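You operate a simulated robot arm through the tools that you are given. There is no shell and no other tool. Be economical: measure what you need, move in short steps, check, and stop when the job is done.

You are at the controls of a simulated two-armed robot. One attempt, no reset.

JOB
Pick up the meter with one hand, pass it to the other hand and put it on the shelf under the counter. Take the tub from the top of the grey wall shelf and put it on the shelf of the white table. Take the red marker disc from the top of the grey cabinet and put it on the blue tray. Fetch the blue glove from the top of the counter and set it on the top of the blue trolley. Put two of the orange padlocks from the top of the counter in the purple crate. Do these in any order. Set down upright: meter.

Only the result counts: the job must be done as asked and must still hold three seconds after the hand-in. Knocking over, shifting, dropping, spilling or breaking anything else fails it.

ROBOT AND FRAMES
Two 7-joint arms with fingered hands on one trunk, on a base that drives. Base frame: it is fixed to the floor where the robot stands at the start and does not move with it; the origin is under the middle of the robot, x ahead of it, y to its left, z up. Units: m, rad, N and s.
The left shoulder is at the start at [0.07, 0.145, 1.134], the right one opposite. With the tool pointing down near the work surface each hand reaches from about 0.1 to 0.62 m from the robot's upright axis, wherever it stands, measured 20 degrees to its own side. Places, roughly: blue glove (7x10x3 cm) [-1, 1.1, 0.9]; blue tray (15x19x3 cm) [2.7, 4.1, 0.8]; marker disc [2, 0.75, 0.75]; meter [0.75, 0, 0.75]; orange padlock [-1.25, 2, 1]; purple crate (20x16x8 cm) [1.3, 6.3, 0.5]; shelf of the white table [0.9, 0.3, 0.2]; shelf under the counter [-1, 1.1, 0.3]; top of the blue trolley [-0.4, 5.1, 0.6]; tub [0.75, 0, 1.25]. Payload 3.5 kg a hand.
Tool frame (each hand has its own): the origin (TCP) lies between the finger pads and is the grasp point; the fingertips stand 0.025 m ahead of it; z points along the fingers, y is the line along which they close. Largest opening 0.088 m; the body of the gripper starts 0.029 m behind the TCP. The gripper is a hand of 4 fingers: y runs from the thumb to the fingers, the wrist lies at [-0.013, -0.097, -0.162] in the tool frame, and closing takes about 1.5 s.
Orientation is that of the tool frame in the base frame, as a unit quaternion [x, y, z, w]. With the fingers straight down and the wrist toward the robot, the tool's x, y and z point along [0, 1, 0], [1, 0, 0] and [0, 0, -1] of the base frame.

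CONTROLS
- The arms move only by the tool step_arm. It takes "left_rows", "right_rows" or both (then of equal length, played together; a hand with none holds still); each is a list of rows, each an object of numbers (a shift or turn left out is 0, a gripper value left out holds the last): "dx", "dy", "dz": the shift along the tool's x, y, z in units of 150 mm (1.0 is 150 mm); "ax", "ay", "az": the turn, a rotation vector about the tool's x, y, z in units of 90 degrees (1.0 is 90 degrees); "hand": the finger opening in cm, from 0 to 8.8. In form: [{"dx": .., "dy": .., "dz": .., "ax": .., "ay": .., "az": .., "hand": ..}, ...]. A call has 1 to 20 rows; each row is the pose to reach, as a shift and turn from the pose commanded when the call began, along the tool's axes at that moment. A call with a number of a shift or a turn outside -1 to 1 is refused whole. Each row takes 0.2 s and may step no farther than 0.05 m and 0.15 rad from the row before; otherwise, or with a gripper value out of range, the whole call is refused. A pose out of reach is approached as far as the arm can. The call stops where the force on the tool passes 40 N (or 10 N more than at its start, if that is more) or the arm is blocked; 0.2 s more then pass. The fingers move at their own pace (about 0.045 m/s each) and stop on an object; they squeeze with about 25 N. The grip force told is the motor's: it shows also when the fingers shut on nothing. Time passes only in rows, and 0.2 s behind the last, so rows that repeat a pose let the fingers close. The reply holds the time, the measured pose of the TCP, the force on the tool along the base axes, the opening and the grip force, in the units named above and with some noise, with the torque about the TCP (base axes, N m) and any sound that the robot's microphone picked up.
- Cameras (640 x 400 px; columns grow to the right, rows downward): "scene" is now at [0.1386, 0.0048, 1.4743]; the picture's right is [0.12, -0.99, 0.00], its down [-0.36, -0.04, -0.93] and it looks along [0.93, 0.11, -0.36] (base axes); focal length 214 px, centre (320, 200). "left" rides on the left gripper at [-0.064, -0.083, -0.098] in its tool frame; the picture's right is [-0.62, -0.37, 0.69], its down [0.71, -0.63, 0.30] and it looks along [0.32, 0.68, 0.65] (tool axes); focal length 265 px, centre (320, 200). "right" rides on the right gripper at [0.064, -0.083, -0.098] in its tool frame; the picture's right is [-0.62, 0.37, -0.69], its down [-0.71, -0.63, 0.30] and it looks along [-0.32, 0.68, 0.65] (tool axes); focal length 265 px, centre (320, 200). There is no depth. A picture from a camera that has moved, and an enlarged one, comes with that camera's place and axes in the base frame and with its lens. The place of the scene camera against the robot may be out by one fixed shift of up to 0.012 m in any direction.
- capture(camera): a new picture of that camera. The clock stands still meanwhile.
- slide_trunk(by): slides the trunk up (or, below 0, down) by that many m; the arms and the scene camera ride with it, the base frame stays. It gives what a move gives, with no picture.
- roll_base(legs): drives the robot by 1 to 6 legs, each [ahead, left, turn to the left] in m, m and rad, along the robot's own axes; the way and the turn of a leg run together, so that a leg with both is an arc; at most 1.5 m and 3.142 rad a leg. The arms and the cameras ride along, it lands a little off, and it stops where it bumps. It gives what a move gives.
- grasp_type(shape, hand): the hand has 4 fingers and takes this shape, open, in about a second: jaw (thumb against the fingers, like two jaws); tri (thumb and two fingers); tip (a fingertip pinch); poke (one finger out to press); point (the index stretched); flat (the hand flat); cup (the hand cupped); fist (a fist). The gripper value then closes the fingers along that shape, each until it touches; the sizes above hold for jaw. It gives what a move gives, with no picture.
- turn_head(pan, tilt): turns the head with the scene camera to pan (to the left, within 1.501 rad either way) and tilt (down, from -0.506 to 1.204), counted from straight ahead of the robot. It gives what a move gives.
- close_up(camera, box): a new picture of the part [left, top, right, bottom] of that camera's present view, enlarged. The clock stands still meanwhile.
- sign_off(): hands the job in; it is judged then, once.

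Go step by step. Nothing tells you exact positions but the pictures and the camera data: compare them with the known pose of the tool, close in by small moves and look again before you grip or let go. The budget is 196 turns and 172 pictures, counting those below and the enlarged ones. Unless the task says otherwise, let go and move clear before handing in, and close with one line.

The tools are called as a command line: name --argument value ..., lists and objects as JSON in quotes. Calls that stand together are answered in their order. step_arm: Moves the arms, as the interface text tells. Its arguments: {"type":"object","properties":{"left_rows":{"type":"array"},"right_rows":{"type":"array"}},"required":[]} The other tools are called the same way: slide_trunk (by) slides the trunk up or down; grasp_type (shape, hand) gives the hand a shape; roll_base (legs) drives the base; turn_head (pan, tilt) turns the head that bears the scene camera; capture (camera) takes a picture; close_up (camera, box) takes an enlarged picture of a part of a camera's view; sign_off () hands the job in.

At the start:

```text
clock: 0.0
left_ee_pos: [0.5299, 0.1848, 1.425]
left_orientation: [0.707, 0.707, 0.0, 0.0]
left_wrist_force: [0.1, 0.1, 0.2]
left_moment: [-0.01, -0.01, 0.01]
left_gripper_width: 0.0878
left_gripper_force: 0.0
left_shape: jaw
right_ee_pos: [0.427, -0.1911, 0.9988]
right_orientation: [0.707, 0.708, 0.0, 0.0]
right_wrist_force: [0.3, -0.2, 0.3]
right_moment: [-0.01, 0.0, 0.0]
right_gripper_width: 0.0877
right_gripper_force: 0.1
right_shape: jaw
trunk travel left (down, up): [-0.697, 0.143]
robot x, y, heading: [0.0038, 0.0, -0.001]
head pan, tilt: [0.119, 0.368]
```

scene: 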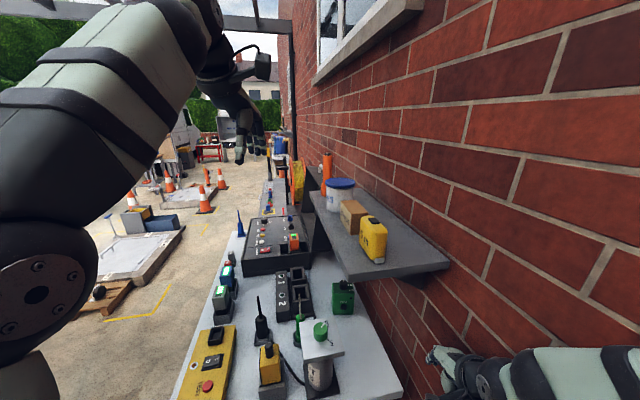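
right: 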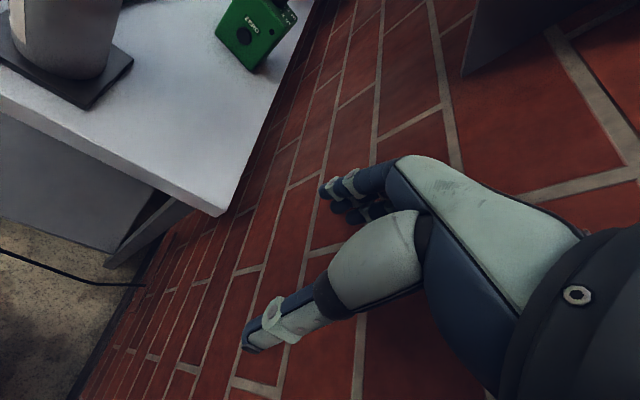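
left: 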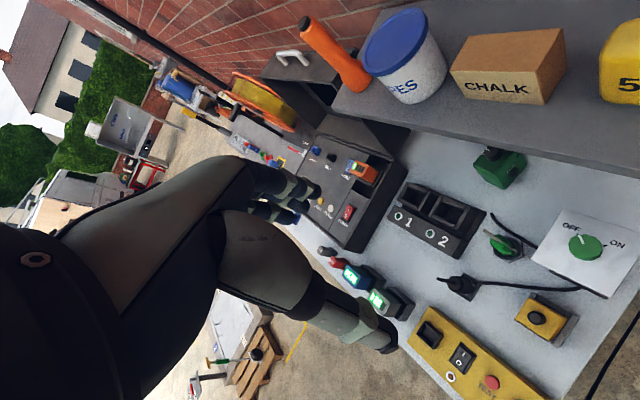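

I see the white table ahead with devices, and the grey wall shelf to the right with a blue-lidded tub. I'll look closer before moving.

close_up --camera "scene" --box '[180, 120, 420, 400]'

close_up --camera "left" --box '[200, 0, 640, 400]'

```text
1.43 times, centred on (300, 260) of scene
camera zoom: at [0.1386, 0.0048, 1.4743], right [0.12, -0.99, 0.0], down [-0.36, -0.04, -0.93], along [0.93, 0.11, -0.36], focal length 306 px, centre (349, 114)
```

zoom: 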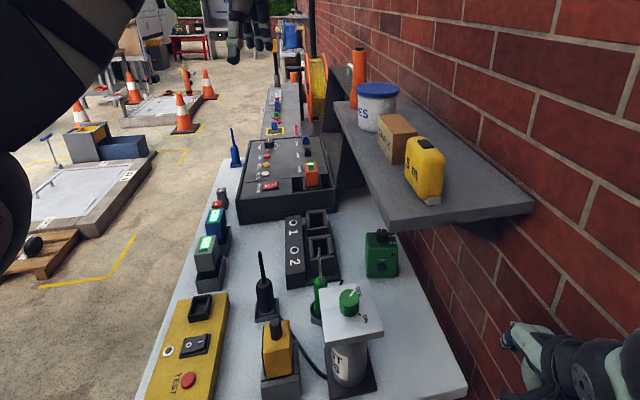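

```text
1.00 times, centred on (420, 200) of left (not enlarged: the box is as wide or as high as the picture)
camera zoom: at [0.4471, 0.121, 1.524], right [-0.37, -0.62, -0.69], down [-0.63, 0.71, -0.3], along [0.68, 0.32, -0.65], focal length 265 px, centre (220, 200)
```

zoom: 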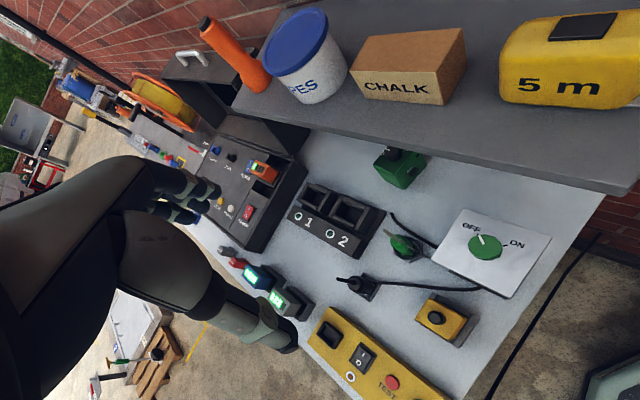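

The meter could be any of several devices with displays; I'll zoom in on them.

close_up --camera "scene" --box '[200, 210, 300, 330]'

close_up --camera "left" --box '[290, 140, 450, 240]'

close_up --camera "left" --box '[300, 220, 460, 330]'

```text
3.33 times, centred on (250, 270) of scene
camera zoom: at [0.1386, 0.0048, 1.4743], right [0.12, -0.99, 0.0], down [-0.36, -0.04, -0.93], along [0.93, 0.11, -0.36], focal length 715 px, centre (553, -33)
```

zoom: 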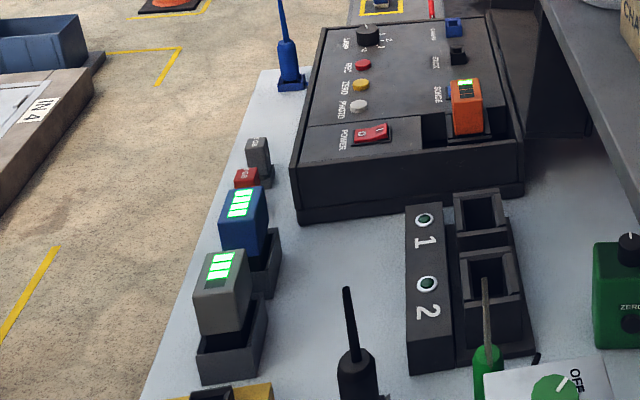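

```text
4.00 times, centred on (370, 190) of left
camera zoom: at [0.4471, 0.121, 1.524], right [-0.37, -0.62, -0.69], down [-0.63, 0.71, -0.3], along [0.68, 0.32, -0.65], focal length 1062 px, centre (120, 240)
```

zoom: 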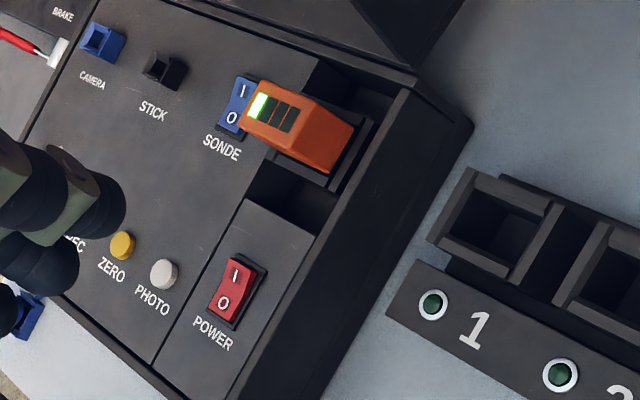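

```text
3.64 times, centred on (380, 275) of left
camera zoom: at [0.4471, 0.121, 1.524], right [-0.37, -0.62, -0.69], down [-0.63, 0.71, -0.3], along [0.68, 0.32, -0.65], focal length 965 px, centre (102, -73)
```

zoom: 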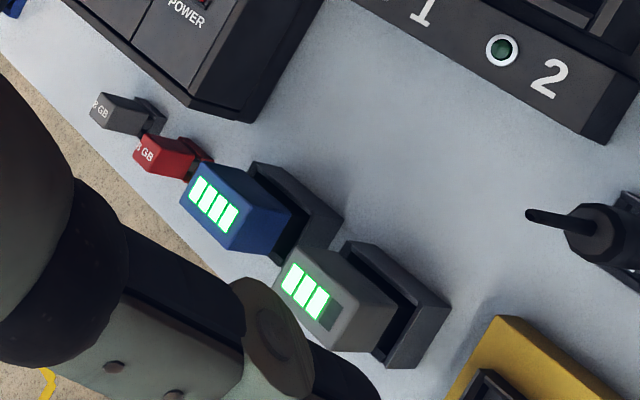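

The displays are batteries; the green box with a "ZERO" knob looks like the meter. Zooming on it and other candidates.

close_up --camera "left" --box '[460, 130, 560, 200]'

close_up --camera "right" --box '[0, 0, 320, 200]'

close_up --camera "scene" --box '[240, 270, 380, 400]'

```text
5.71 times, centred on (510, 165) of left
camera zoom: at [0.4471, 0.121, 1.524], right [-0.37, -0.62, -0.69], down [-0.63, 0.71, -0.3], along [0.68, 0.32, -0.65], focal length 1517 px, centre (-766, 400)
```

zoom: 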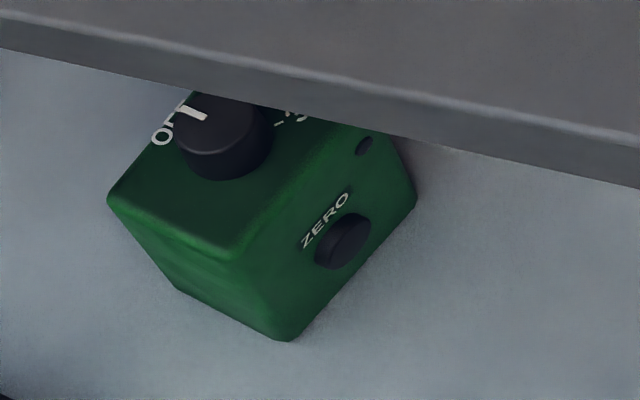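

```text
2.00 times, centred on (160, 100) of right
camera zoom: at [0.3422, -0.1265, 1.098], right [0.37, -0.62, 0.69], down [-0.63, -0.72, -0.3], along [0.68, -0.32, -0.65], focal length 531 px, centre (640, 400)
```

zoom: 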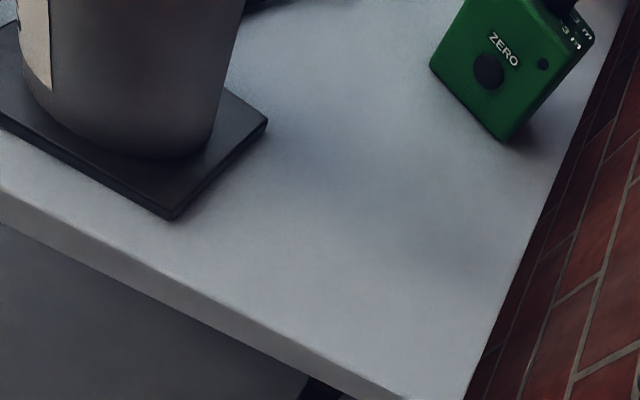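

```text
3.08 times, centred on (310, 335) of scene
camera zoom: at [0.1386, 0.0048, 1.4743], right [0.12, -0.99, 0.0], down [-0.36, -0.04, -0.93], along [0.93, 0.11, -0.36], focal length 660 px, centre (351, -215)
```

zoom: 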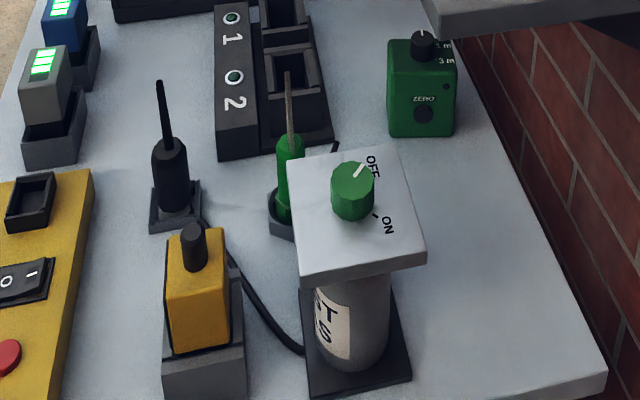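

Green box with range knob and ZERO button is the leading meter candidate; I'll tilt the head down to see the whole table.

turn_head --pan -0.1 --tilt 0.85

capture --camera "scene"

```text
clock: 0.9
left_ee_pos: [0.5294, 0.1852, 1.4243]
left_orientation: [0.707, 0.707, 0.0, 0.0]
left_wrist_force: [-0.1, 0.2, -0.2]
left_moment: [0.01, 0.01, 0.01]
left_gripper_width: 0.0876
left_gripper_force: 0.1
left_shape: jaw
right_ee_pos: [0.4257, -0.1906, 0.9997]
right_orientation: [0.707, 0.708, 0.0, 0.0]
right_wrist_force: [0.1, 0.1, 0.8]
right_moment: [0.03, 0.01, 0.0]
right_gripper_width: 0.0874
right_gripper_force: 0.0
right_shape: jaw
trunk travel left (down, up): [-0.697, 0.143]
robot x, y, heading: [0.0012, -0.0007, -0.001]
head pan, tilt: [-0.099, 0.85]
```

```text
160 pictures are left
camera scene: at [0.1241, -0.014, 1.4322], right [-0.1, -1.0, 0.0], down [-0.75, 0.07, -0.66], along [0.66, -0.07, -0.75], focal length 214 px, centre (320, 200)
```

scene: 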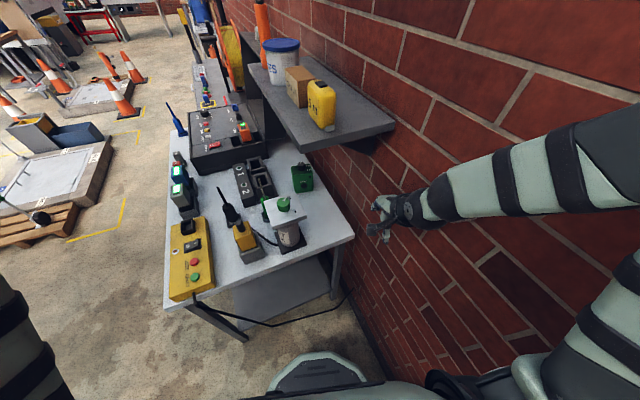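

Table runs at about 0.29 rad from x, with the green meter near (0.82, 0). Let me survey the surroundings with the head.

turn_head --pan 1.4 --tilt 0.3

capture --camera "scene"

```text
clock: 2.5
left_ee_pos: [0.5291, 0.186, 1.4248]
left_orientation: [0.707, 0.707, 0.0, 0.0]
left_wrist_force: [0.4, 0.0, 0.2]
left_moment: [0.01, 0.03, 0.01]
left_gripper_width: 0.0875
left_gripper_force: 0.1
left_shape: jaw
right_ee_pos: [0.4261, -0.1912, 1.0001]
right_orientation: [0.707, 0.708, 0.0, 0.001]
right_wrist_force: [0.2, 0.0, -0.3]
right_moment: [-0.02, 0.03, -0.01]
right_gripper_width: 0.0877
right_gripper_force: 0.1
right_shape: jaw
trunk travel left (down, up): [-0.697, 0.143]
robot x, y, heading: [0.0027, 0.0018, 0.003]
head pan, tilt: [1.4, 0.3]
```

```text
159 pictures are left
camera scene: at [0.0622, 0.0857, 1.4805], right [0.99, -0.17, 0.0], down [-0.05, -0.29, -0.96], along [0.16, 0.94, -0.3], focal length 214 px, centre (320, 200)
```

scene: 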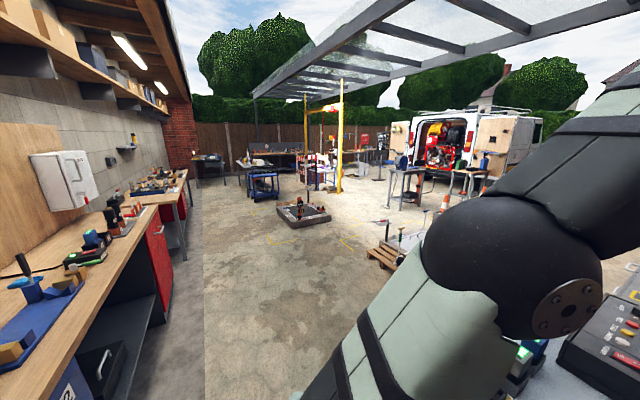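

Counter is on the left, lots of places behind. I'll look down at my base, and at the right/left.

turn_head --pan 0.3 --tilt 1.2

capture --camera "scene"

```text
clock: 3.9
left_ee_pos: [0.5298, 0.1858, 1.4248]
left_orientation: [0.707, 0.707, 0.0, 0.0]
left_wrist_force: [-0.5, -0.5, 0.4]
left_moment: [0.0, -0.03, 0.01]
left_gripper_width: 0.0873
left_gripper_force: 0.1
left_shape: jaw
right_ee_pos: [0.426, -0.1915, 0.9996]
right_orientation: [0.706, 0.708, 0.0, 0.0]
right_wrist_force: [0.6, 0.4, 0.2]
right_moment: [0.0, 0.01, -0.02]
right_gripper_width: 0.0874
right_gripper_force: 0.0
right_shape: jaw
trunk travel left (down, up): [-0.697, 0.143]
robot x, y, heading: [0.0003, 0.0003, 0.0]
head pan, tilt: [0.3, 1.201]
```

```text
158 pictures are left
camera scene: at [0.0997, 0.0103, 1.4085], right [0.3, -0.96, 0.0], down [-0.89, -0.28, -0.36], along [0.35, 0.11, -0.93], focal length 214 px, centre (320, 200)
```

scene: 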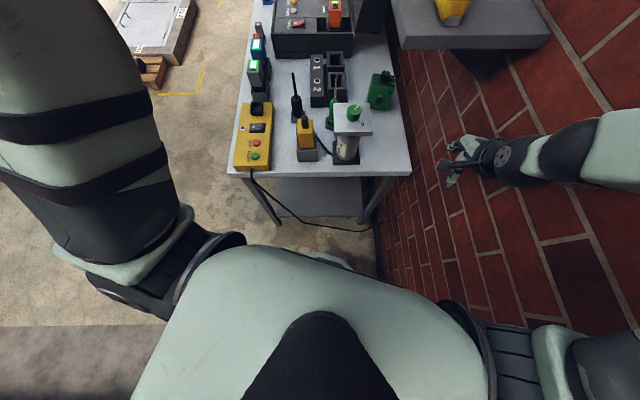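

Tub estimated near (0.86, 0.02) with base z≈1.13. I need its size; zoom in.

close_up --camera "left" --box '[330, 0, 490, 110]'

turn_head --pan 0.0 --tilt 0.35

close_up --camera "scene" --box '[260, 120, 480, 290]'

```text
3.64 times, centred on (410, 55) of left
camera zoom: at [0.4471, 0.1209, 1.524], right [-0.37, -0.62, -0.69], down [-0.63, 0.71, -0.3], along [0.68, 0.32, -0.65], focal length 965 px, centre (-7, 727)
```

zoom: 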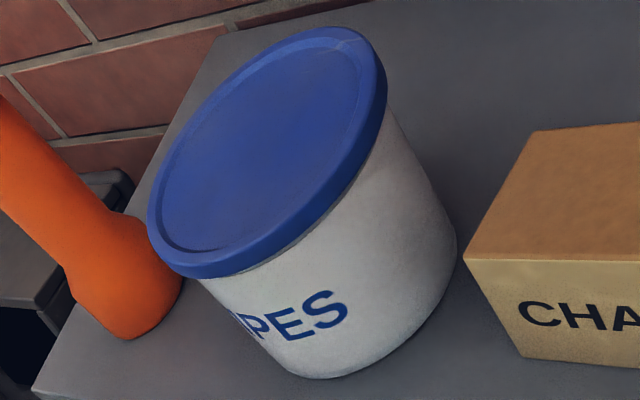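

```text
clock: 5.0
left_ee_pos: [0.5291, 0.1862, 1.4247]
left_orientation: [0.707, 0.707, 0.0, 0.0]
left_wrist_force: [0.1, -0.4, -0.1]
left_moment: [0.02, -0.02, 0.04]
left_gripper_width: 0.0872
left_gripper_force: 0.0
left_shape: jaw
right_ee_pos: [0.4272, -0.19, 0.9998]
right_orientation: [0.707, 0.708, 0.001, 0.0]
right_wrist_force: [0.1, 0.4, 0.5]
right_moment: [0.0, 0.03, 0.02]
right_gripper_width: 0.0878
right_gripper_force: 0.0
right_shape: jaw
trunk travel left (down, up): [-0.697, 0.143]
robot x, y, heading: [0.0022, 0.0008, 0.0]
head pan, tilt: [0.0, 0.351]
```

```text
2.35 times, centred on (370, 205) of scene
camera zoom: at [0.1394, -0.0063, 1.4757], right [0.0, -1.0, 0.0], down [-0.34, 0.0, -0.94], along [0.94, 0.0, -0.34], focal length 505 px, centre (202, 188)
```

zoom: 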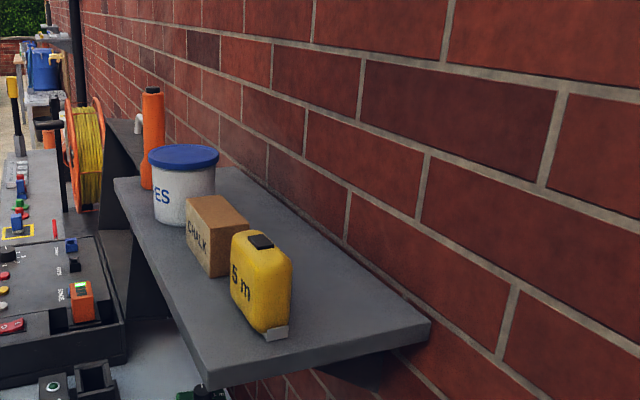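

Tub is ~0.085 m wide, centred near (0.795, 0.02), shelf top z≈1.195; best approached horizontally at heading ≈ -60° with the left hand. First I tuck the right hand back, and rotate the left hand level up high.

step_arm --left_rows '[{"ax": -0.0238, "ay": -0.0886, "az": -0.0238}, {"ax": -0.0475, "ay": -0.1773, "az": -0.0475}, {"ax": -0.0713, "ay": -0.2659, "az": -0.0713}, {"ax": -0.095, "ay": -0.3545, "az": -0.095}, {"ax": -0.1188, "ay": -0.4432, "az": -0.1188}, {"ax": -0.1425, "ay": -0.5318, "az": -0.1425}, {"ax": -0.1663, "ay": -0.6205, "az": -0.1663}, {"ax": -0.19, "ay": -0.7091, "az": -0.19}, {"ax": -0.2138, "ay": -0.7977, "az": -0.2138}, {"ax": -0.2375, "ay": -0.8864, "az": -0.2375}, {"ax": -0.2613, "ay": -0.975, "az": -0.2613}]' --right_rows '[{"dy": -0.1}, {"dy": -0.2}, {"dy": -0.3}, {"dy": -0.4, "dz": -0.1}, {"dy": -0.5, "dz": -0.2}, {"dy": -0.6, "dz": -0.3}, {"dy": -0.7, "dz": -0.4}, {"dy": -0.8, "dz": -0.5}, {"dy": -0.8, "dz": -0.5}, {"dy": -0.8, "dz": -0.5}, {"dy": -0.8, "dz": -0.5}]'

turn_head --pan 0.1 --tilt 0.5

capture --camera "scene"

capture --camera "left"

```text
clock: 6.5
left_ee_pos: [0.5241, 0.195, 1.4236]
left_orientation: [0.539, 0.695, -0.266, 0.395]
left_wrist_force: [1.5, -0.3, 0.8]
left_moment: [0.03, 0.02, -0.05]
left_gripper_width: 0.0881
left_gripper_force: 0.1
left_shape: jaw
right_ee_pos: [0.3692, -0.1633, 1.0686]
right_orientation: [0.73, 0.67, -0.086, 0.103]
right_wrist_force: [1.6, -0.6, 0.4]
right_moment: [0.03, 0.04, -0.01]
right_gripper_width: 0.0877
right_gripper_force: 0.1
right_shape: jaw
right hand out of reach, approached as far as the arm can: row 2, 3, 4, 5, 6, 7
trunk travel left (down, up): [-0.697, 0.143]
robot x, y, heading: [-0.01, 0.0113, -0.036]
head pan, tilt: [0.0, 0.351]
stopped in row 7 (right hand): the arm was blocked; the commanded pose is now the measured one
```

```text
clock: 7.2
left_ee_pos: [0.5205, 0.1958, 1.4287]
left_orientation: [0.538, 0.692, -0.266, 0.401]
left_wrist_force: [0.1, 0.4, -0.4]
left_moment: [0.02, 0.04, 0.03]
left_gripper_width: 0.0882
left_gripper_force: 0.1
left_shape: jaw
right_ee_pos: [0.372, -0.1647, 1.0743]
right_orientation: [0.731, 0.668, -0.083, 0.114]
right_wrist_force: [0.6, 0.8, 0.1]
right_moment: [0.04, 0.03, 0.02]
right_gripper_width: 0.0877
right_gripper_force: 0.0
right_shape: jaw
trunk travel left (down, up): [-0.697, 0.143]
robot x, y, heading: [-0.0089, 0.0037, -0.027]
head pan, tilt: [0.099, 0.499]
```

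```text
155 pictures are left
camera scene: at [0.1308, 0.1965, 1.4635], right [0.07, -0.99, 0.13], down [-0.48, -0.15, -0.87], along [0.88, 0.0, -0.48], focal length 214 px, centre (320, 200)
```

scene: 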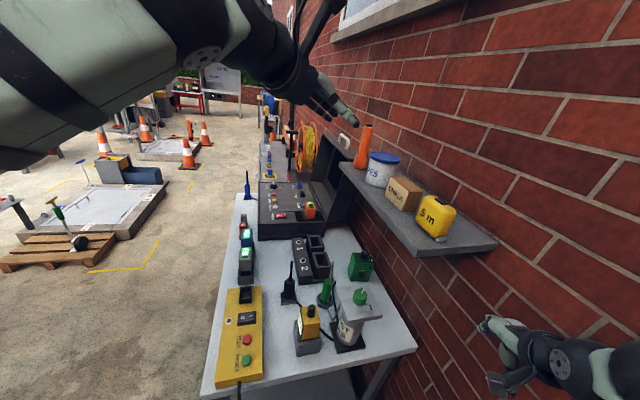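

```text
154 pictures are left
camera left: at [0.4213, 0.2162, 1.5299], right [-0.11, -0.99, 0.13], down [-0.59, -0.04, -0.8], along [0.8, -0.16, -0.58], focal length 265 px, centre (320, 200)
```

left: 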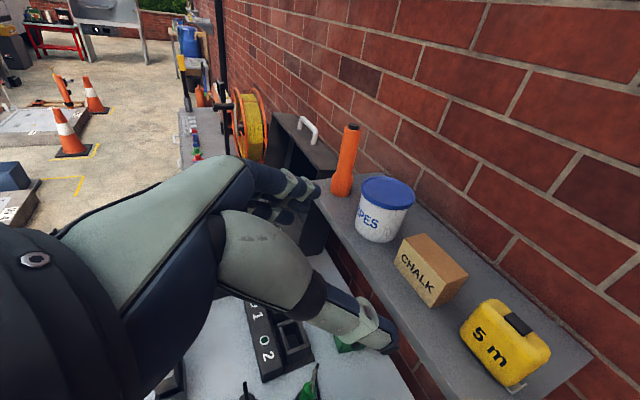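

The right elbow pushed against the wall and the robot is leaning. I'll drive gently left, away from the wall, to relieve it.

roll_base --legs '[[0.0, 0.12, 0.0]]'

capture --camera "scene"

```text
clock: 7.9
left_ee_pos: [0.5223, 0.1739, 1.4412]
left_orientation: [0.417, 0.725, -0.343, 0.427]
left_wrist_force: [-0.5, -0.8, 0.5]
left_moment: [0.02, -0.03, 0.04]
left_gripper_width: 0.0882
left_gripper_force: 0.1
left_shape: jaw
right_ee_pos: [0.4162, -0.2288, 1.0982]
right_orientation: [0.778, 0.589, -0.091, 0.201]
right_wrist_force: [-36.5, 69.9, 19.7]
right_moment: [-0.38, -1.3, 1.79]
right_gripper_width: 0.0833
right_gripper_force: 0.1
right_shape: jaw
trunk travel left (down, up): [-0.697, 0.143]
robot x, y, heading: [0.0118, 0.0177, 0.053]
head pan, tilt: [0.099, 0.499]
stopped in leg 1: the robot was blocked; the commanded pose is now the measured one
```

```text
153 pictures are left
camera scene: at [0.115, 0.2542, 1.4654], right [0.15, -0.98, 0.16], down [-0.45, -0.21, -0.87], along [0.88, 0.06, -0.47], focal length 214 px, centre (320, 200)
```

scene: 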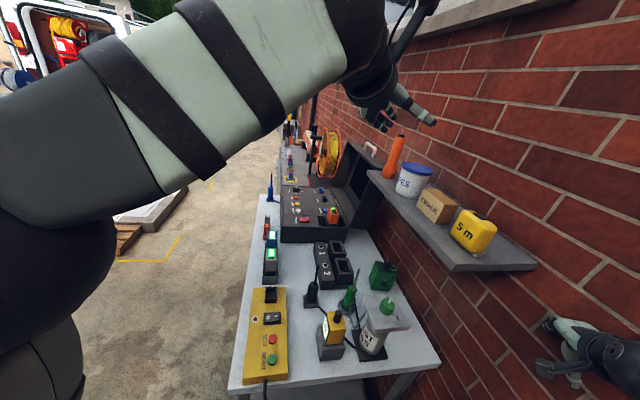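

The right hand is pressed against the wall; I'll move it away from the wall (+y) and slightly forward.

step_arm --right_rows '[{"dx": 0.15, "dy": 0.0, "dz": -0.06}, {"dx": 0.3, "dy": 0.0, "dz": -0.12}, {"dx": 0.45, "dy": 0.0, "dz": -0.18}, {"dx": 0.6, "dy": 0.0, "dz": -0.25}, {"dx": 0.7, "dy": 0.05, "dz": -0.3}]'

capture --camera "scene"

capture --camera "right"

```text
clock: 8.2
left_ee_pos: [0.5764, 0.2673, 1.3954]
left_orientation: [0.276, 0.798, -0.346, 0.41]
left_wrist_force: [-0.9, 3.2, 1.4]
left_moment: [-0.03, 0.06, -0.07]
left_gripper_width: 0.0879
left_gripper_force: 0.2
left_shape: jaw
right_ee_pos: [0.5216, -0.1948, 1.0501]
right_orientation: [0.756, 0.608, -0.141, 0.199]
right_wrist_force: [-15.3, 20.5, 0.2]
right_moment: [0.03, 0.03, -0.01]
right_gripper_width: 0.0773
right_gripper_force: 0.0
right_shape: jaw
trunk travel left (down, up): [-0.697, 0.143]
robot x, y, heading: [0.0698, 0.0357, 0.236]
head pan, tilt: [0.099, 0.499]
stopped in row 1 (left hand): the arm was blocked; the commanded pose is now the measured one
```

```text
152 pictures are left
camera scene: at [0.1347, 0.2924, 1.463], right [0.33, -0.93, 0.16], down [-0.41, -0.3, -0.86], along [0.85, 0.22, -0.48], focal length 214 px, centre (320, 200)
```

scene: 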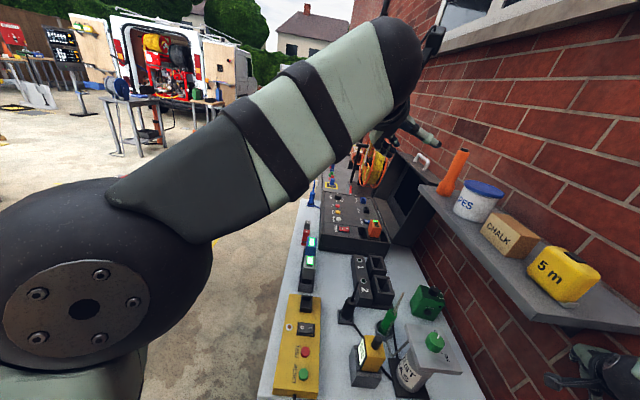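

```text
151 pictures are left
camera right: at [0.4506, -0.0779, 1.0966], right [0.2, -0.27, 0.94], down [-0.76, -0.65, -0.03], along [0.61, -0.71, -0.34], focal length 265 px, centre (320, 200)
```

right: 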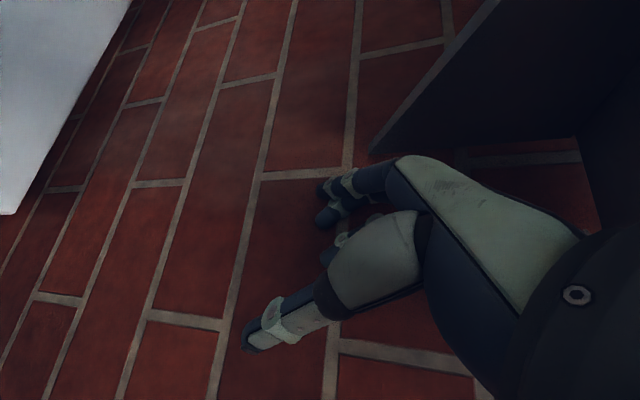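

Checking whether the robot settles: pass a little time without commanding motion.

step_arm --right_rows '[{}, {}]'

capture --camera "scene"

```text
clock: 8.6
left_ee_pos: [0.5772, 0.3229, 1.3779]
left_orientation: [0.161, 0.836, -0.329, 0.408]
left_wrist_force: [0.4, -0.3, -0.5]
left_moment: [0.02, -0.02, 0.0]
left_gripper_width: 0.0878
left_gripper_force: 0.1
left_shape: jaw
right_ee_pos: [0.5678, -0.1794, 1.0018]
right_orientation: [0.732, 0.634, -0.154, 0.197]
right_wrist_force: [-28.3, 38.4, -4.8]
right_moment: [0.35, 0.35, 0.29]
right_gripper_width: 0.0836
right_gripper_force: 0.1
right_shape: jaw
trunk travel left (down, up): [-0.697, 0.143]
robot x, y, heading: [0.1015, 0.0598, 0.373]
head pan, tilt: [0.099, 0.499]
stopped in row 1 (left hand): the arm was blocked; the commanded pose is now the measured one
```

```text
150 pictures are left
camera scene: at [0.1082, 0.2797, 1.4695], right [0.45, -0.88, 0.14], down [-0.35, -0.32, -0.88], along [0.82, 0.35, -0.45], focal length 214 px, centre (320, 200)
```

scene: 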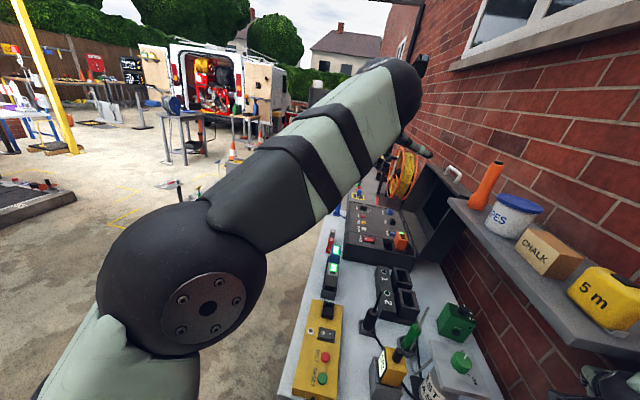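

The robot is now roughly parallel to the wall; drive left, away from the wall, plus slightly back.

roll_base --legs '[[-0.05, 0.1, 0.0]]'

capture --camera "scene"

```text
clock: 9.3
left_ee_pos: [0.6008, 0.447, 1.3454]
left_orientation: [0.004, 0.842, -0.362, 0.4]
left_wrist_force: [-0.2, 0.4, -0.2]
left_moment: [-0.02, -0.01, -0.01]
left_gripper_width: 0.088
left_gripper_force: 0.0
left_shape: jaw
right_ee_pos: [0.6314, -0.1622, 0.9422]
right_orientation: [0.791, 0.592, -0.058, 0.141]
right_wrist_force: [-46.0, 80.8, 22.9]
right_moment: [-1.8, -1.69, 0.88]
right_gripper_width: 0.0769
right_gripper_force: 0.2
right_shape: jaw
trunk travel left (down, up): [-0.697, 0.143]
robot x, y, heading: [0.0884, 0.0974, 0.452]
head pan, tilt: [0.099, 0.499]
stopped in leg 1: the robot was blocked; the commanded pose is now the measured one
```

```text
149 pictures are left
camera scene: at [0.1157, 0.2985, 1.4669], right [0.52, -0.85, 0.11], down [-0.35, -0.34, -0.87], along [0.78, 0.42, -0.47], focal length 214 px, centre (320, 200)
```

scene: 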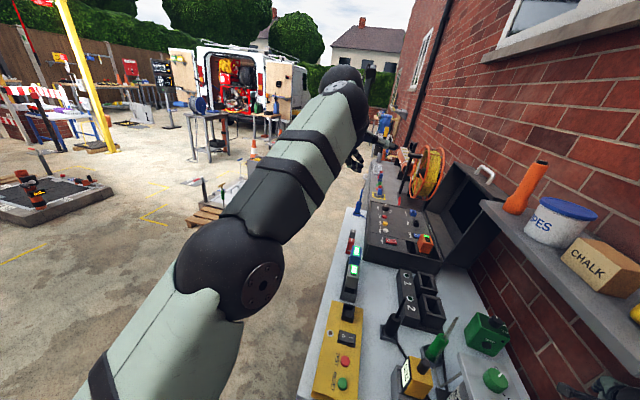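

Right hand still props the robot off the wall. Retract it away from the wall in small increments so the robot settles upright.

step_arm --right_rows '[{"dx": 0.11, "dy": -0.07, "dz": -0.04}, {"dx": 0.22, "dy": -0.14, "dz": -0.08}, {"dx": 0.33, "dy": -0.21, "dz": -0.12}, {"dx": 0.44, "dy": -0.29, "dz": -0.17}]'

capture --camera "scene"

capture --camera "right"

```text
clock: 9.6
left_ee_pos: [0.6356, 0.4537, 1.3333]
left_orientation: [-0.035, 0.851, -0.324, 0.411]
left_wrist_force: [-0.1, -0.2, -0.7]
left_moment: [-0.03, -0.06, 0.0]
left_gripper_width: 0.0879
left_gripper_force: 0.0
left_shape: jaw
right_ee_pos: [0.6526, -0.1458, 0.8548]
right_orientation: [0.777, 0.629, -0.032, -0.007]
right_wrist_force: [-87.2, 103.2, 7.4]
right_moment: [-3.18, -2.78, 0.1]
right_gripper_width: 0.0869
right_gripper_force: 0.1
right_shape: jaw
trunk travel left (down, up): [-0.697, 0.143]
robot x, y, heading: [0.1002, 0.1095, 0.496]
head pan, tilt: [0.099, 0.499]
stopped in row 1 (left hand): the arm was blocked; the commanded pose is now the measured one
```

```text
148 pictures are left
camera scene: at [0.1506, 0.2724, 1.4659], right [0.56, -0.83, 0.08], down [-0.36, -0.33, -0.88], along [0.75, 0.46, -0.48], focal length 214 px, centre (320, 200)
```

scene: 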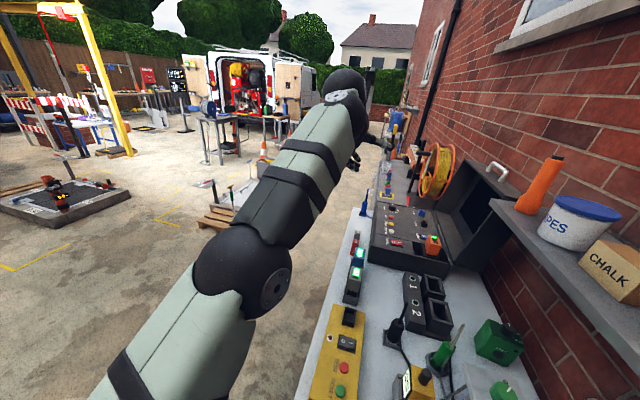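

```text
147 pictures are left
camera right: at [0.5897, -0.0635, 0.9542], right [0.27, -0.66, 0.7], down [-0.78, -0.58, -0.24], along [0.56, -0.48, -0.68], focal length 265 px, centre (320, 200)
```

right: 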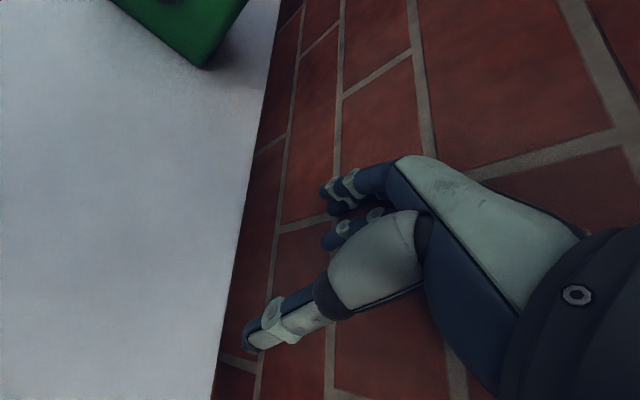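

step_arm --right_rows '[{"dx": 0.14, "dy": -0.08, "dz": -0.04}, {"dx": 0.28, "dy": -0.16, "dz": -0.08}, {"dx": 0.42, "dy": -0.24, "dz": -0.12}, {"dx": 0.55, "dy": -0.32, "dz": -0.16}, {"dx": 0.69, "dy": -0.4, "dz": -0.21}]'

capture --camera "scene"

```text
clock: 10.0
left_ee_pos: [0.6598, 0.5342, 1.3095]
left_orientation: [-0.139, 0.851, -0.272, 0.427]
left_wrist_force: [0.5, -0.8, 1.3]
left_moment: [0.07, 0.13, 0.09]
left_gripper_width: 0.0881
left_gripper_force: 0.1
left_shape: jaw
right_ee_pos: [0.7888, -0.0902, 0.8211]
right_orientation: [0.765, 0.642, -0.037, 0.041]
right_wrist_force: [7.5, 8.2, -0.4]
right_moment: [-0.57, 0.5, -0.2]
right_gripper_width: 0.0878
right_gripper_force: 0.1
right_shape: jaw
trunk travel left (down, up): [-0.697, 0.143]
robot x, y, heading: [0.1455, 0.1467, 0.66]
head pan, tilt: [0.099, 0.499]
stopped in row 1 (left hand): the arm was blocked; the commanded pose is now the measured one
```

```text
146 pictures are left
camera scene: at [0.208, 0.264, 1.462], right [0.69, -0.72, 0.03], down [-0.32, -0.35, -0.88], along [0.65, 0.59, -0.48], focal length 214 px, centre (320, 200)
```

scene: 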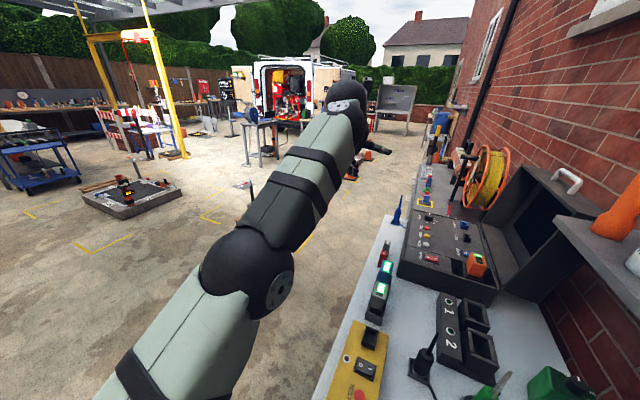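

capture --camera "right"

close_up --camera "scene" --box '[400, 220, 640, 400]'

```text
145 pictures are left
camera right: at [0.7178, -0.001, 0.9096], right [0.26, -0.59, 0.76], down [-0.75, -0.62, -0.23], along [0.61, -0.51, -0.6], focal length 265 px, centre (320, 200)
```

right: 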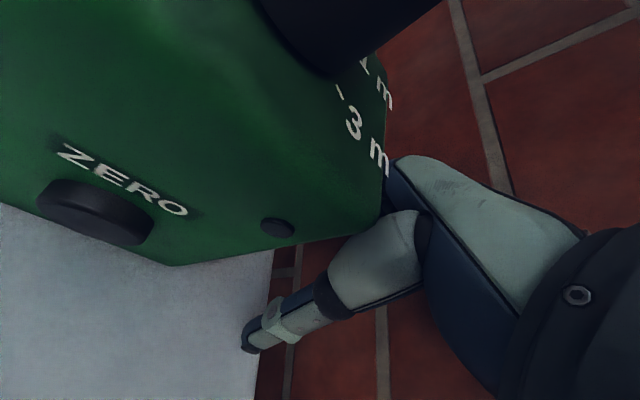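

```text
2.22 times, centred on (520, 310) of scene
camera zoom: at [0.208, 0.264, 1.462], right [0.69, -0.72, 0.03], down [-0.32, -0.35, -0.88], along [0.65, 0.59, -0.48], focal length 477 px, centre (-124, -44)
```

zoom: 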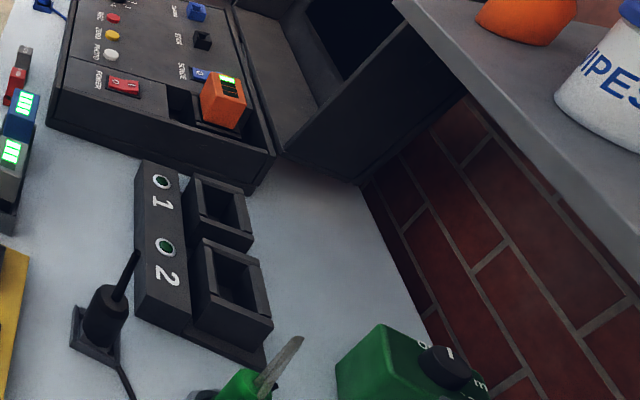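

The right hand is beside the meter and nearly free of the wall. Back the base straight along the wall direction to draw the hand away from the meter.

roll_base --legs '[[-0.12, 0.045, 0.0]]'

capture --camera "scene"

capture --camera "right"

```text
clock: 10.8
left_ee_pos: [0.6671, 0.5463, 1.294]
left_orientation: [-0.14, 0.859, -0.27, 0.411]
left_wrist_force: [-0.5, 0.0, 1.1]
left_moment: [-0.01, 0.02, -0.05]
left_gripper_width: 0.088
left_gripper_force: 0.0
left_shape: jaw
right_ee_pos: [0.7936, -0.0542, 0.8239]
right_orientation: [0.751, 0.657, -0.045, 0.044]
right_wrist_force: [1.1, -0.3, -0.3]
right_moment: [0.0, 0.01, 0.05]
right_gripper_width: 0.0882
right_gripper_force: 0.0
right_shape: jaw
trunk travel left (down, up): [-0.697, 0.143]
robot x, y, heading: [0.1379, 0.1446, 0.686]
head pan, tilt: [0.099, 0.499]
stopped in leg 1: the robot was blocked; the commanded pose is now the measured one
```

```text
143 pictures are left
camera scene: at [0.2261, 0.2649, 1.4607], right [0.71, -0.71, 0.02], down [-0.33, -0.36, -0.87], along [0.63, 0.61, -0.49], focal length 214 px, centre (320, 200)
```

scene: 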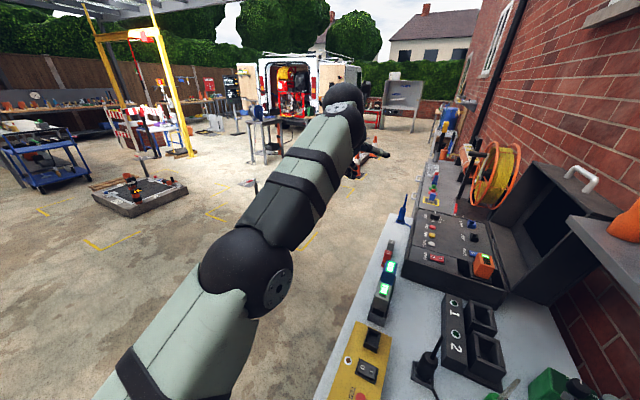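

```text
142 pictures are left
camera right: at [0.7192, 0.0326, 0.9142], right [0.29, -0.57, 0.77], down [-0.72, -0.66, -0.22], along [0.63, -0.49, -0.6], focal length 265 px, centre (320, 200)
```

right: 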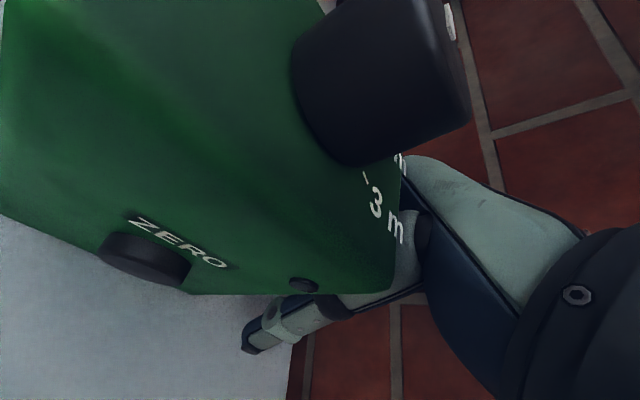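

Forces are now zero. Let me look down toward the right arm to see what's blocking.

turn_head --pan -0.6 --tilt 0.75

capture --camera "scene"

```text
clock: 11.8
left_ee_pos: [0.6712, 0.5455, 1.2928]
left_orientation: [-0.139, 0.859, -0.272, 0.411]
left_wrist_force: [0.5, -0.1, 0.5]
left_moment: [0.01, 0.01, 0.01]
left_gripper_width: 0.088
left_gripper_force: 0.1
left_shape: jaw
right_ee_pos: [0.7936, -0.0554, 0.8244]
right_orientation: [0.753, 0.655, -0.046, 0.043]
right_wrist_force: [0.8, -0.7, -0.4]
right_moment: [-0.03, -0.01, 0.02]
right_gripper_width: 0.088
right_gripper_force: 0.1
right_shape: jaw
trunk travel left (down, up): [-0.697, 0.143]
robot x, y, heading: [0.1336, 0.1444, 0.682]
head pan, tilt: [-0.6, 0.75]
```

```text
141 pictures are left
camera scene: at [0.2464, 0.2091, 1.4396], right [0.08, -1.0, 0.02], down [-0.67, -0.07, -0.73], along [0.73, 0.04, -0.68], focal length 214 px, centre (320, 200)
```

scene: 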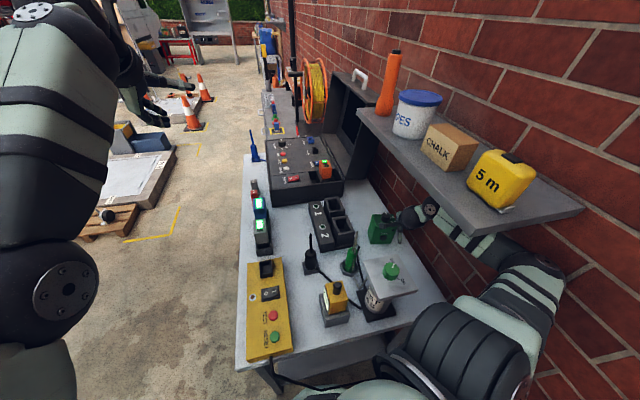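

All items still stand. The arm runs along the wall under the shelf; try backing along the wall again now that it has settled.

roll_base --legs '[[-0.08, 0.035, 0.0]]'

capture --camera "scene"

```text
clock: 13.0
left_ee_pos: [0.5811, 0.5516, 1.2931]
left_orientation: [-0.177, 0.855, -0.248, 0.42]
left_wrist_force: [-0.2, -0.1, -0.3]
left_moment: [0.0, 0.0, -0.02]
left_gripper_width: 0.0879
left_gripper_force: 0.0
left_shape: jaw
right_ee_pos: [0.7543, -0.0323, 0.8192]
right_orientation: [0.721, 0.69, -0.043, 0.04]
right_wrist_force: [0.6, -0.2, 0.2]
right_moment: [0.02, -0.02, -0.01]
right_gripper_width: 0.088
right_gripper_force: 0.0
right_shape: jaw
trunk travel left (down, up): [-0.697, 0.143]
robot x, y, heading: [0.0782, 0.1139, 0.769]
head pan, tilt: [-0.6, 0.75]
stopped in leg 1: the robot was blocked; the commanded pose is now the measured one
```

```text
140 pictures are left
camera scene: at [0.1892, 0.1743, 1.4398], right [0.17, -0.99, 0.01], down [-0.67, -0.13, -0.73], along [0.72, 0.11, -0.68], focal length 214 px, centre (320, 200)
```

scene: 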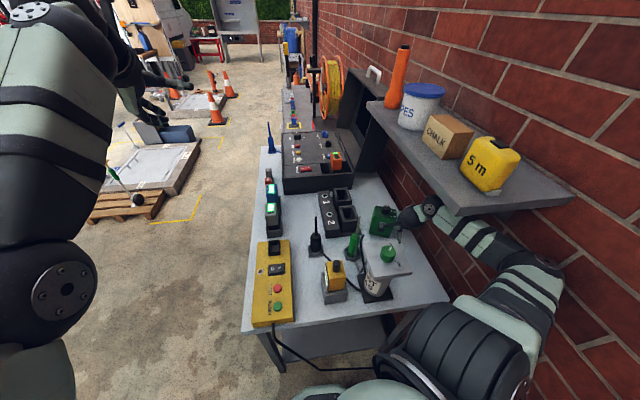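

capture --camera "right"

close_up --camera "scene" --box '[300, 160, 500, 320]'

```text
139 pictures are left
camera right: at [0.6742, 0.046, 0.9103], right [0.34, -0.55, 0.76], down [-0.66, -0.72, -0.22], along [0.67, -0.43, -0.61], focal length 265 px, centre (320, 200)
```

right: 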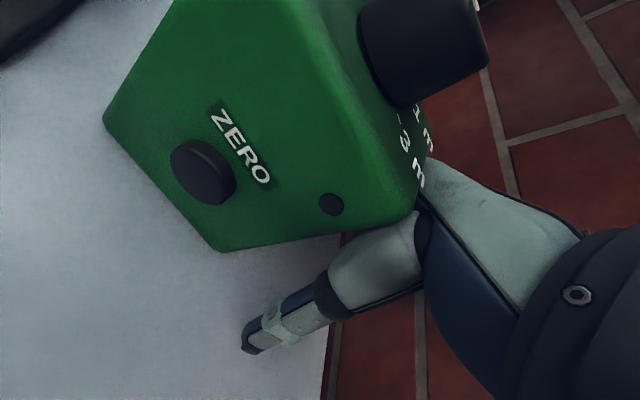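

```text
2.50 times, centred on (400, 240) of scene
camera zoom: at [0.1892, 0.1743, 1.4398], right [0.17, -0.99, 0.01], down [-0.67, -0.13, -0.73], along [0.72, 0.11, -0.68], focal length 536 px, centre (120, 100)
```

zoom: 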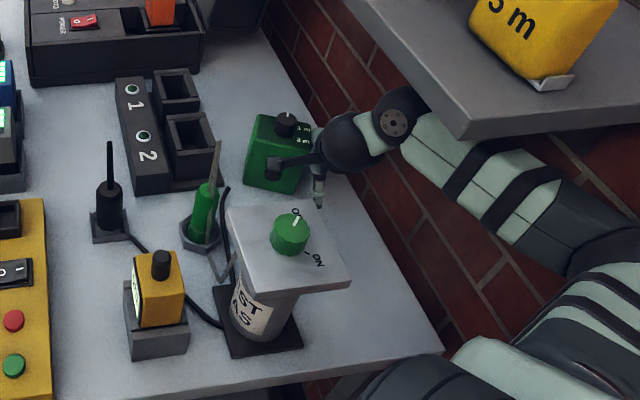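

The right hand is beside the meter (meter ≈8.5 cm wide, 12.5 cm tall, now at about x 0.757 front face). I'll back out with a bit of right turn and shift off the wall so the hand clears the meter.

roll_base --legs '[[-0.04, 0.054, -0.07]]'

capture --camera "scene"

capture --camera "right"

```text
clock: 14.0
left_ee_pos: [0.5495, 0.5101, 1.2951]
left_orientation: [-0.144, 0.863, -0.258, 0.41]
left_wrist_force: [0.5, 0.2, -0.4]
left_moment: [0.0, 0.01, -0.03]
left_gripper_width: 0.0882
left_gripper_force: 0.1
left_shape: jaw
right_ee_pos: [0.6789, -0.0795, 0.8141]
right_orientation: [0.747, 0.662, -0.041, 0.032]
right_wrist_force: [0.0, -0.1, 0.5]
right_moment: [-0.01, 0.0, 0.0]
right_gripper_width: 0.0877
right_gripper_force: 0.0
right_shape: jaw
trunk travel left (down, up): [-0.697, 0.143]
robot x, y, heading: [0.0124, 0.1263, 0.699]
head pan, tilt: [-0.6, 0.75]
```

```text
137 pictures are left
camera scene: at [0.1332, 0.1613, 1.4397], right [0.1, -1.0, 0.0], down [-0.68, -0.07, -0.73], along [0.73, 0.07, -0.68], focal length 214 px, centre (320, 200)
```

scene: 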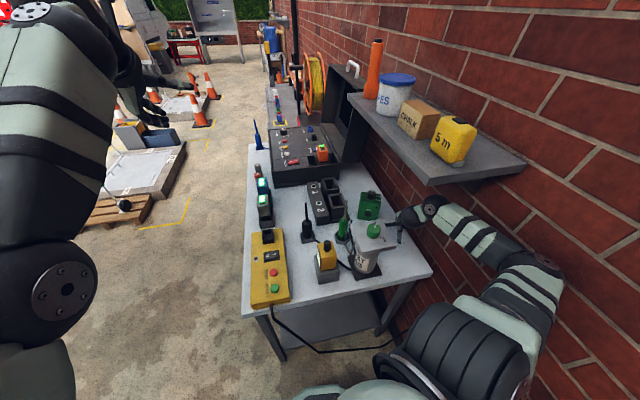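

```text
136 pictures are left
camera right: at [0.6045, 0.0044, 0.9055], right [0.31, -0.58, 0.75], down [-0.71, -0.66, -0.22], along [0.63, -0.47, -0.62], focal length 265 px, centre (320, 200)
```

right: 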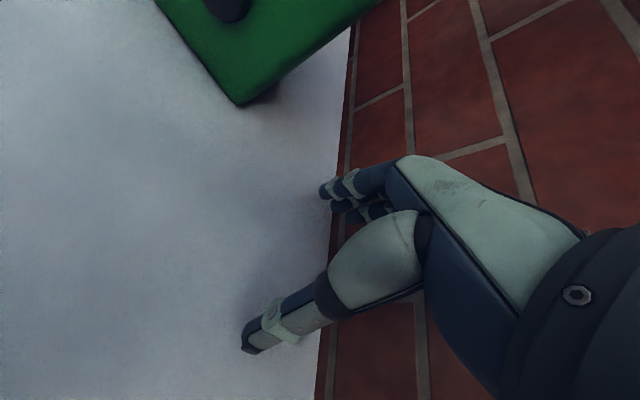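

Clear of the meter and upright. Continue straight back along the wall.

roll_base --legs '[[-0.15, 0.06, 0.0], [-0.16, 0.07, 0.0]]'

capture --camera "scene"

```text
clock: 15.4
left_ee_pos: [0.4127, 0.4672, 1.2981]
left_orientation: [-0.145, 0.862, -0.257, 0.412]
left_wrist_force: [0.3, 0.6, 0.7]
left_moment: [0.0, 0.03, 0.01]
left_gripper_width: 0.0878
left_gripper_force: 0.1
left_shape: jaw
right_ee_pos: [0.5444, -0.1223, 0.8149]
right_orientation: [0.745, 0.665, -0.039, 0.033]
right_wrist_force: [-0.5, -0.1, -0.7]
right_moment: [-0.01, 0.02, -0.01]
right_gripper_width: 0.0881
right_gripper_force: 0.1
right_shape: jaw
trunk travel left (down, up): [-0.697, 0.143]
robot x, y, heading: [-0.1193, 0.0804, 0.705]
head pan, tilt: [-0.6, 0.75]
stopped in leg 1: the robot was blocked; the commanded pose is now the measured one
```

```text
135 pictures are left
camera scene: at [-0.0041, 0.1166, 1.4402], right [0.1, -0.99, 0.0], down [-0.68, -0.07, -0.73], along [0.73, 0.07, -0.68], focal length 214 px, centre (320, 200)
```

scene: 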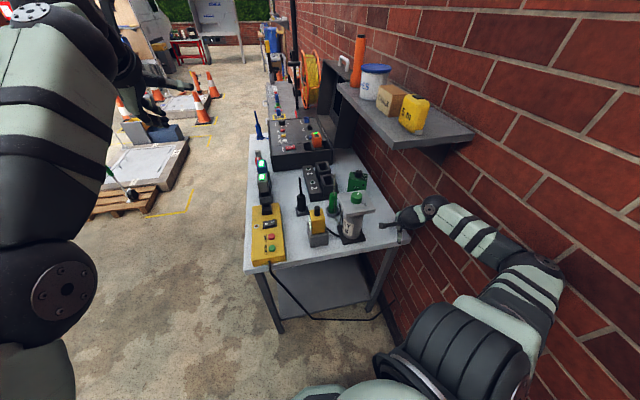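

capture --camera "right"

turn_head --pan -1.5 --tilt 0.6

capture --camera "scene"

```text
134 pictures are left
camera right: at [0.4694, -0.0387, 0.9074], right [0.31, -0.58, 0.75], down [-0.71, -0.66, -0.23], along [0.63, -0.47, -0.62], focal length 265 px, centre (320, 200)
```

right: 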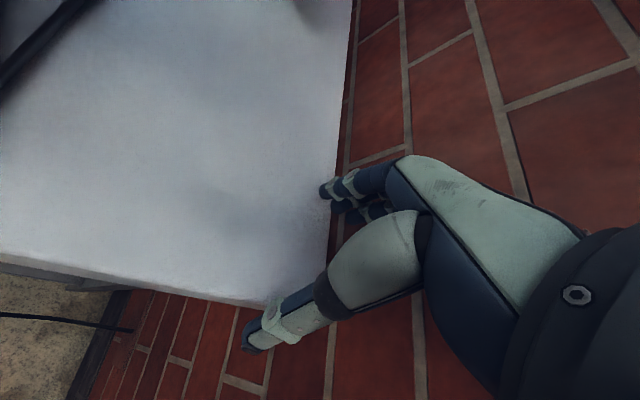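

```text
clock: 16.6
left_ee_pos: [0.4136, 0.4669, 1.2965]
left_orientation: [-0.145, 0.862, -0.259, 0.411]
left_wrist_force: [0.2, -0.2, 0.1]
left_moment: [-0.02, 0.02, 0.03]
left_gripper_width: 0.0879
left_gripper_force: 0.0
left_shape: jaw
right_ee_pos: [0.5442, -0.1218, 0.8154]
right_orientation: [0.746, 0.664, -0.04, 0.033]
right_wrist_force: [-0.7, 0.4, -0.2]
right_moment: [0.0, -0.01, -0.03]
right_gripper_width: 0.088
right_gripper_force: 0.2
right_shape: jaw
trunk travel left (down, up): [-0.697, 0.143]
robot x, y, heading: [-0.1177, 0.0812, 0.696]
head pan, tilt: [-1.499, 0.6]
```

```text
133 pictures are left
camera scene: at [-0.0243, 0.0455, 1.4531], right [-0.72, -0.7, 0.0], down [-0.39, 0.4, -0.83], along [0.58, -0.59, -0.56], focal length 214 px, centre (320, 200)
```

scene: 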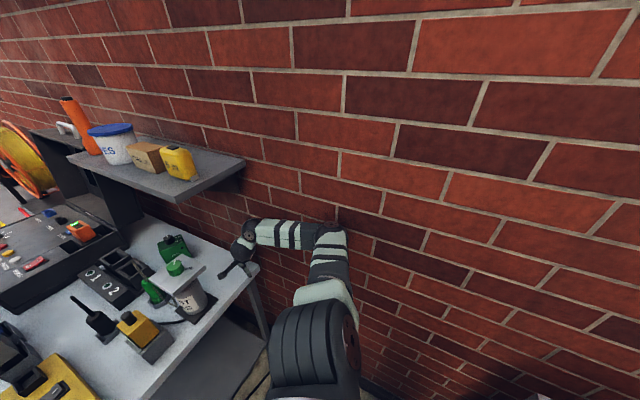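

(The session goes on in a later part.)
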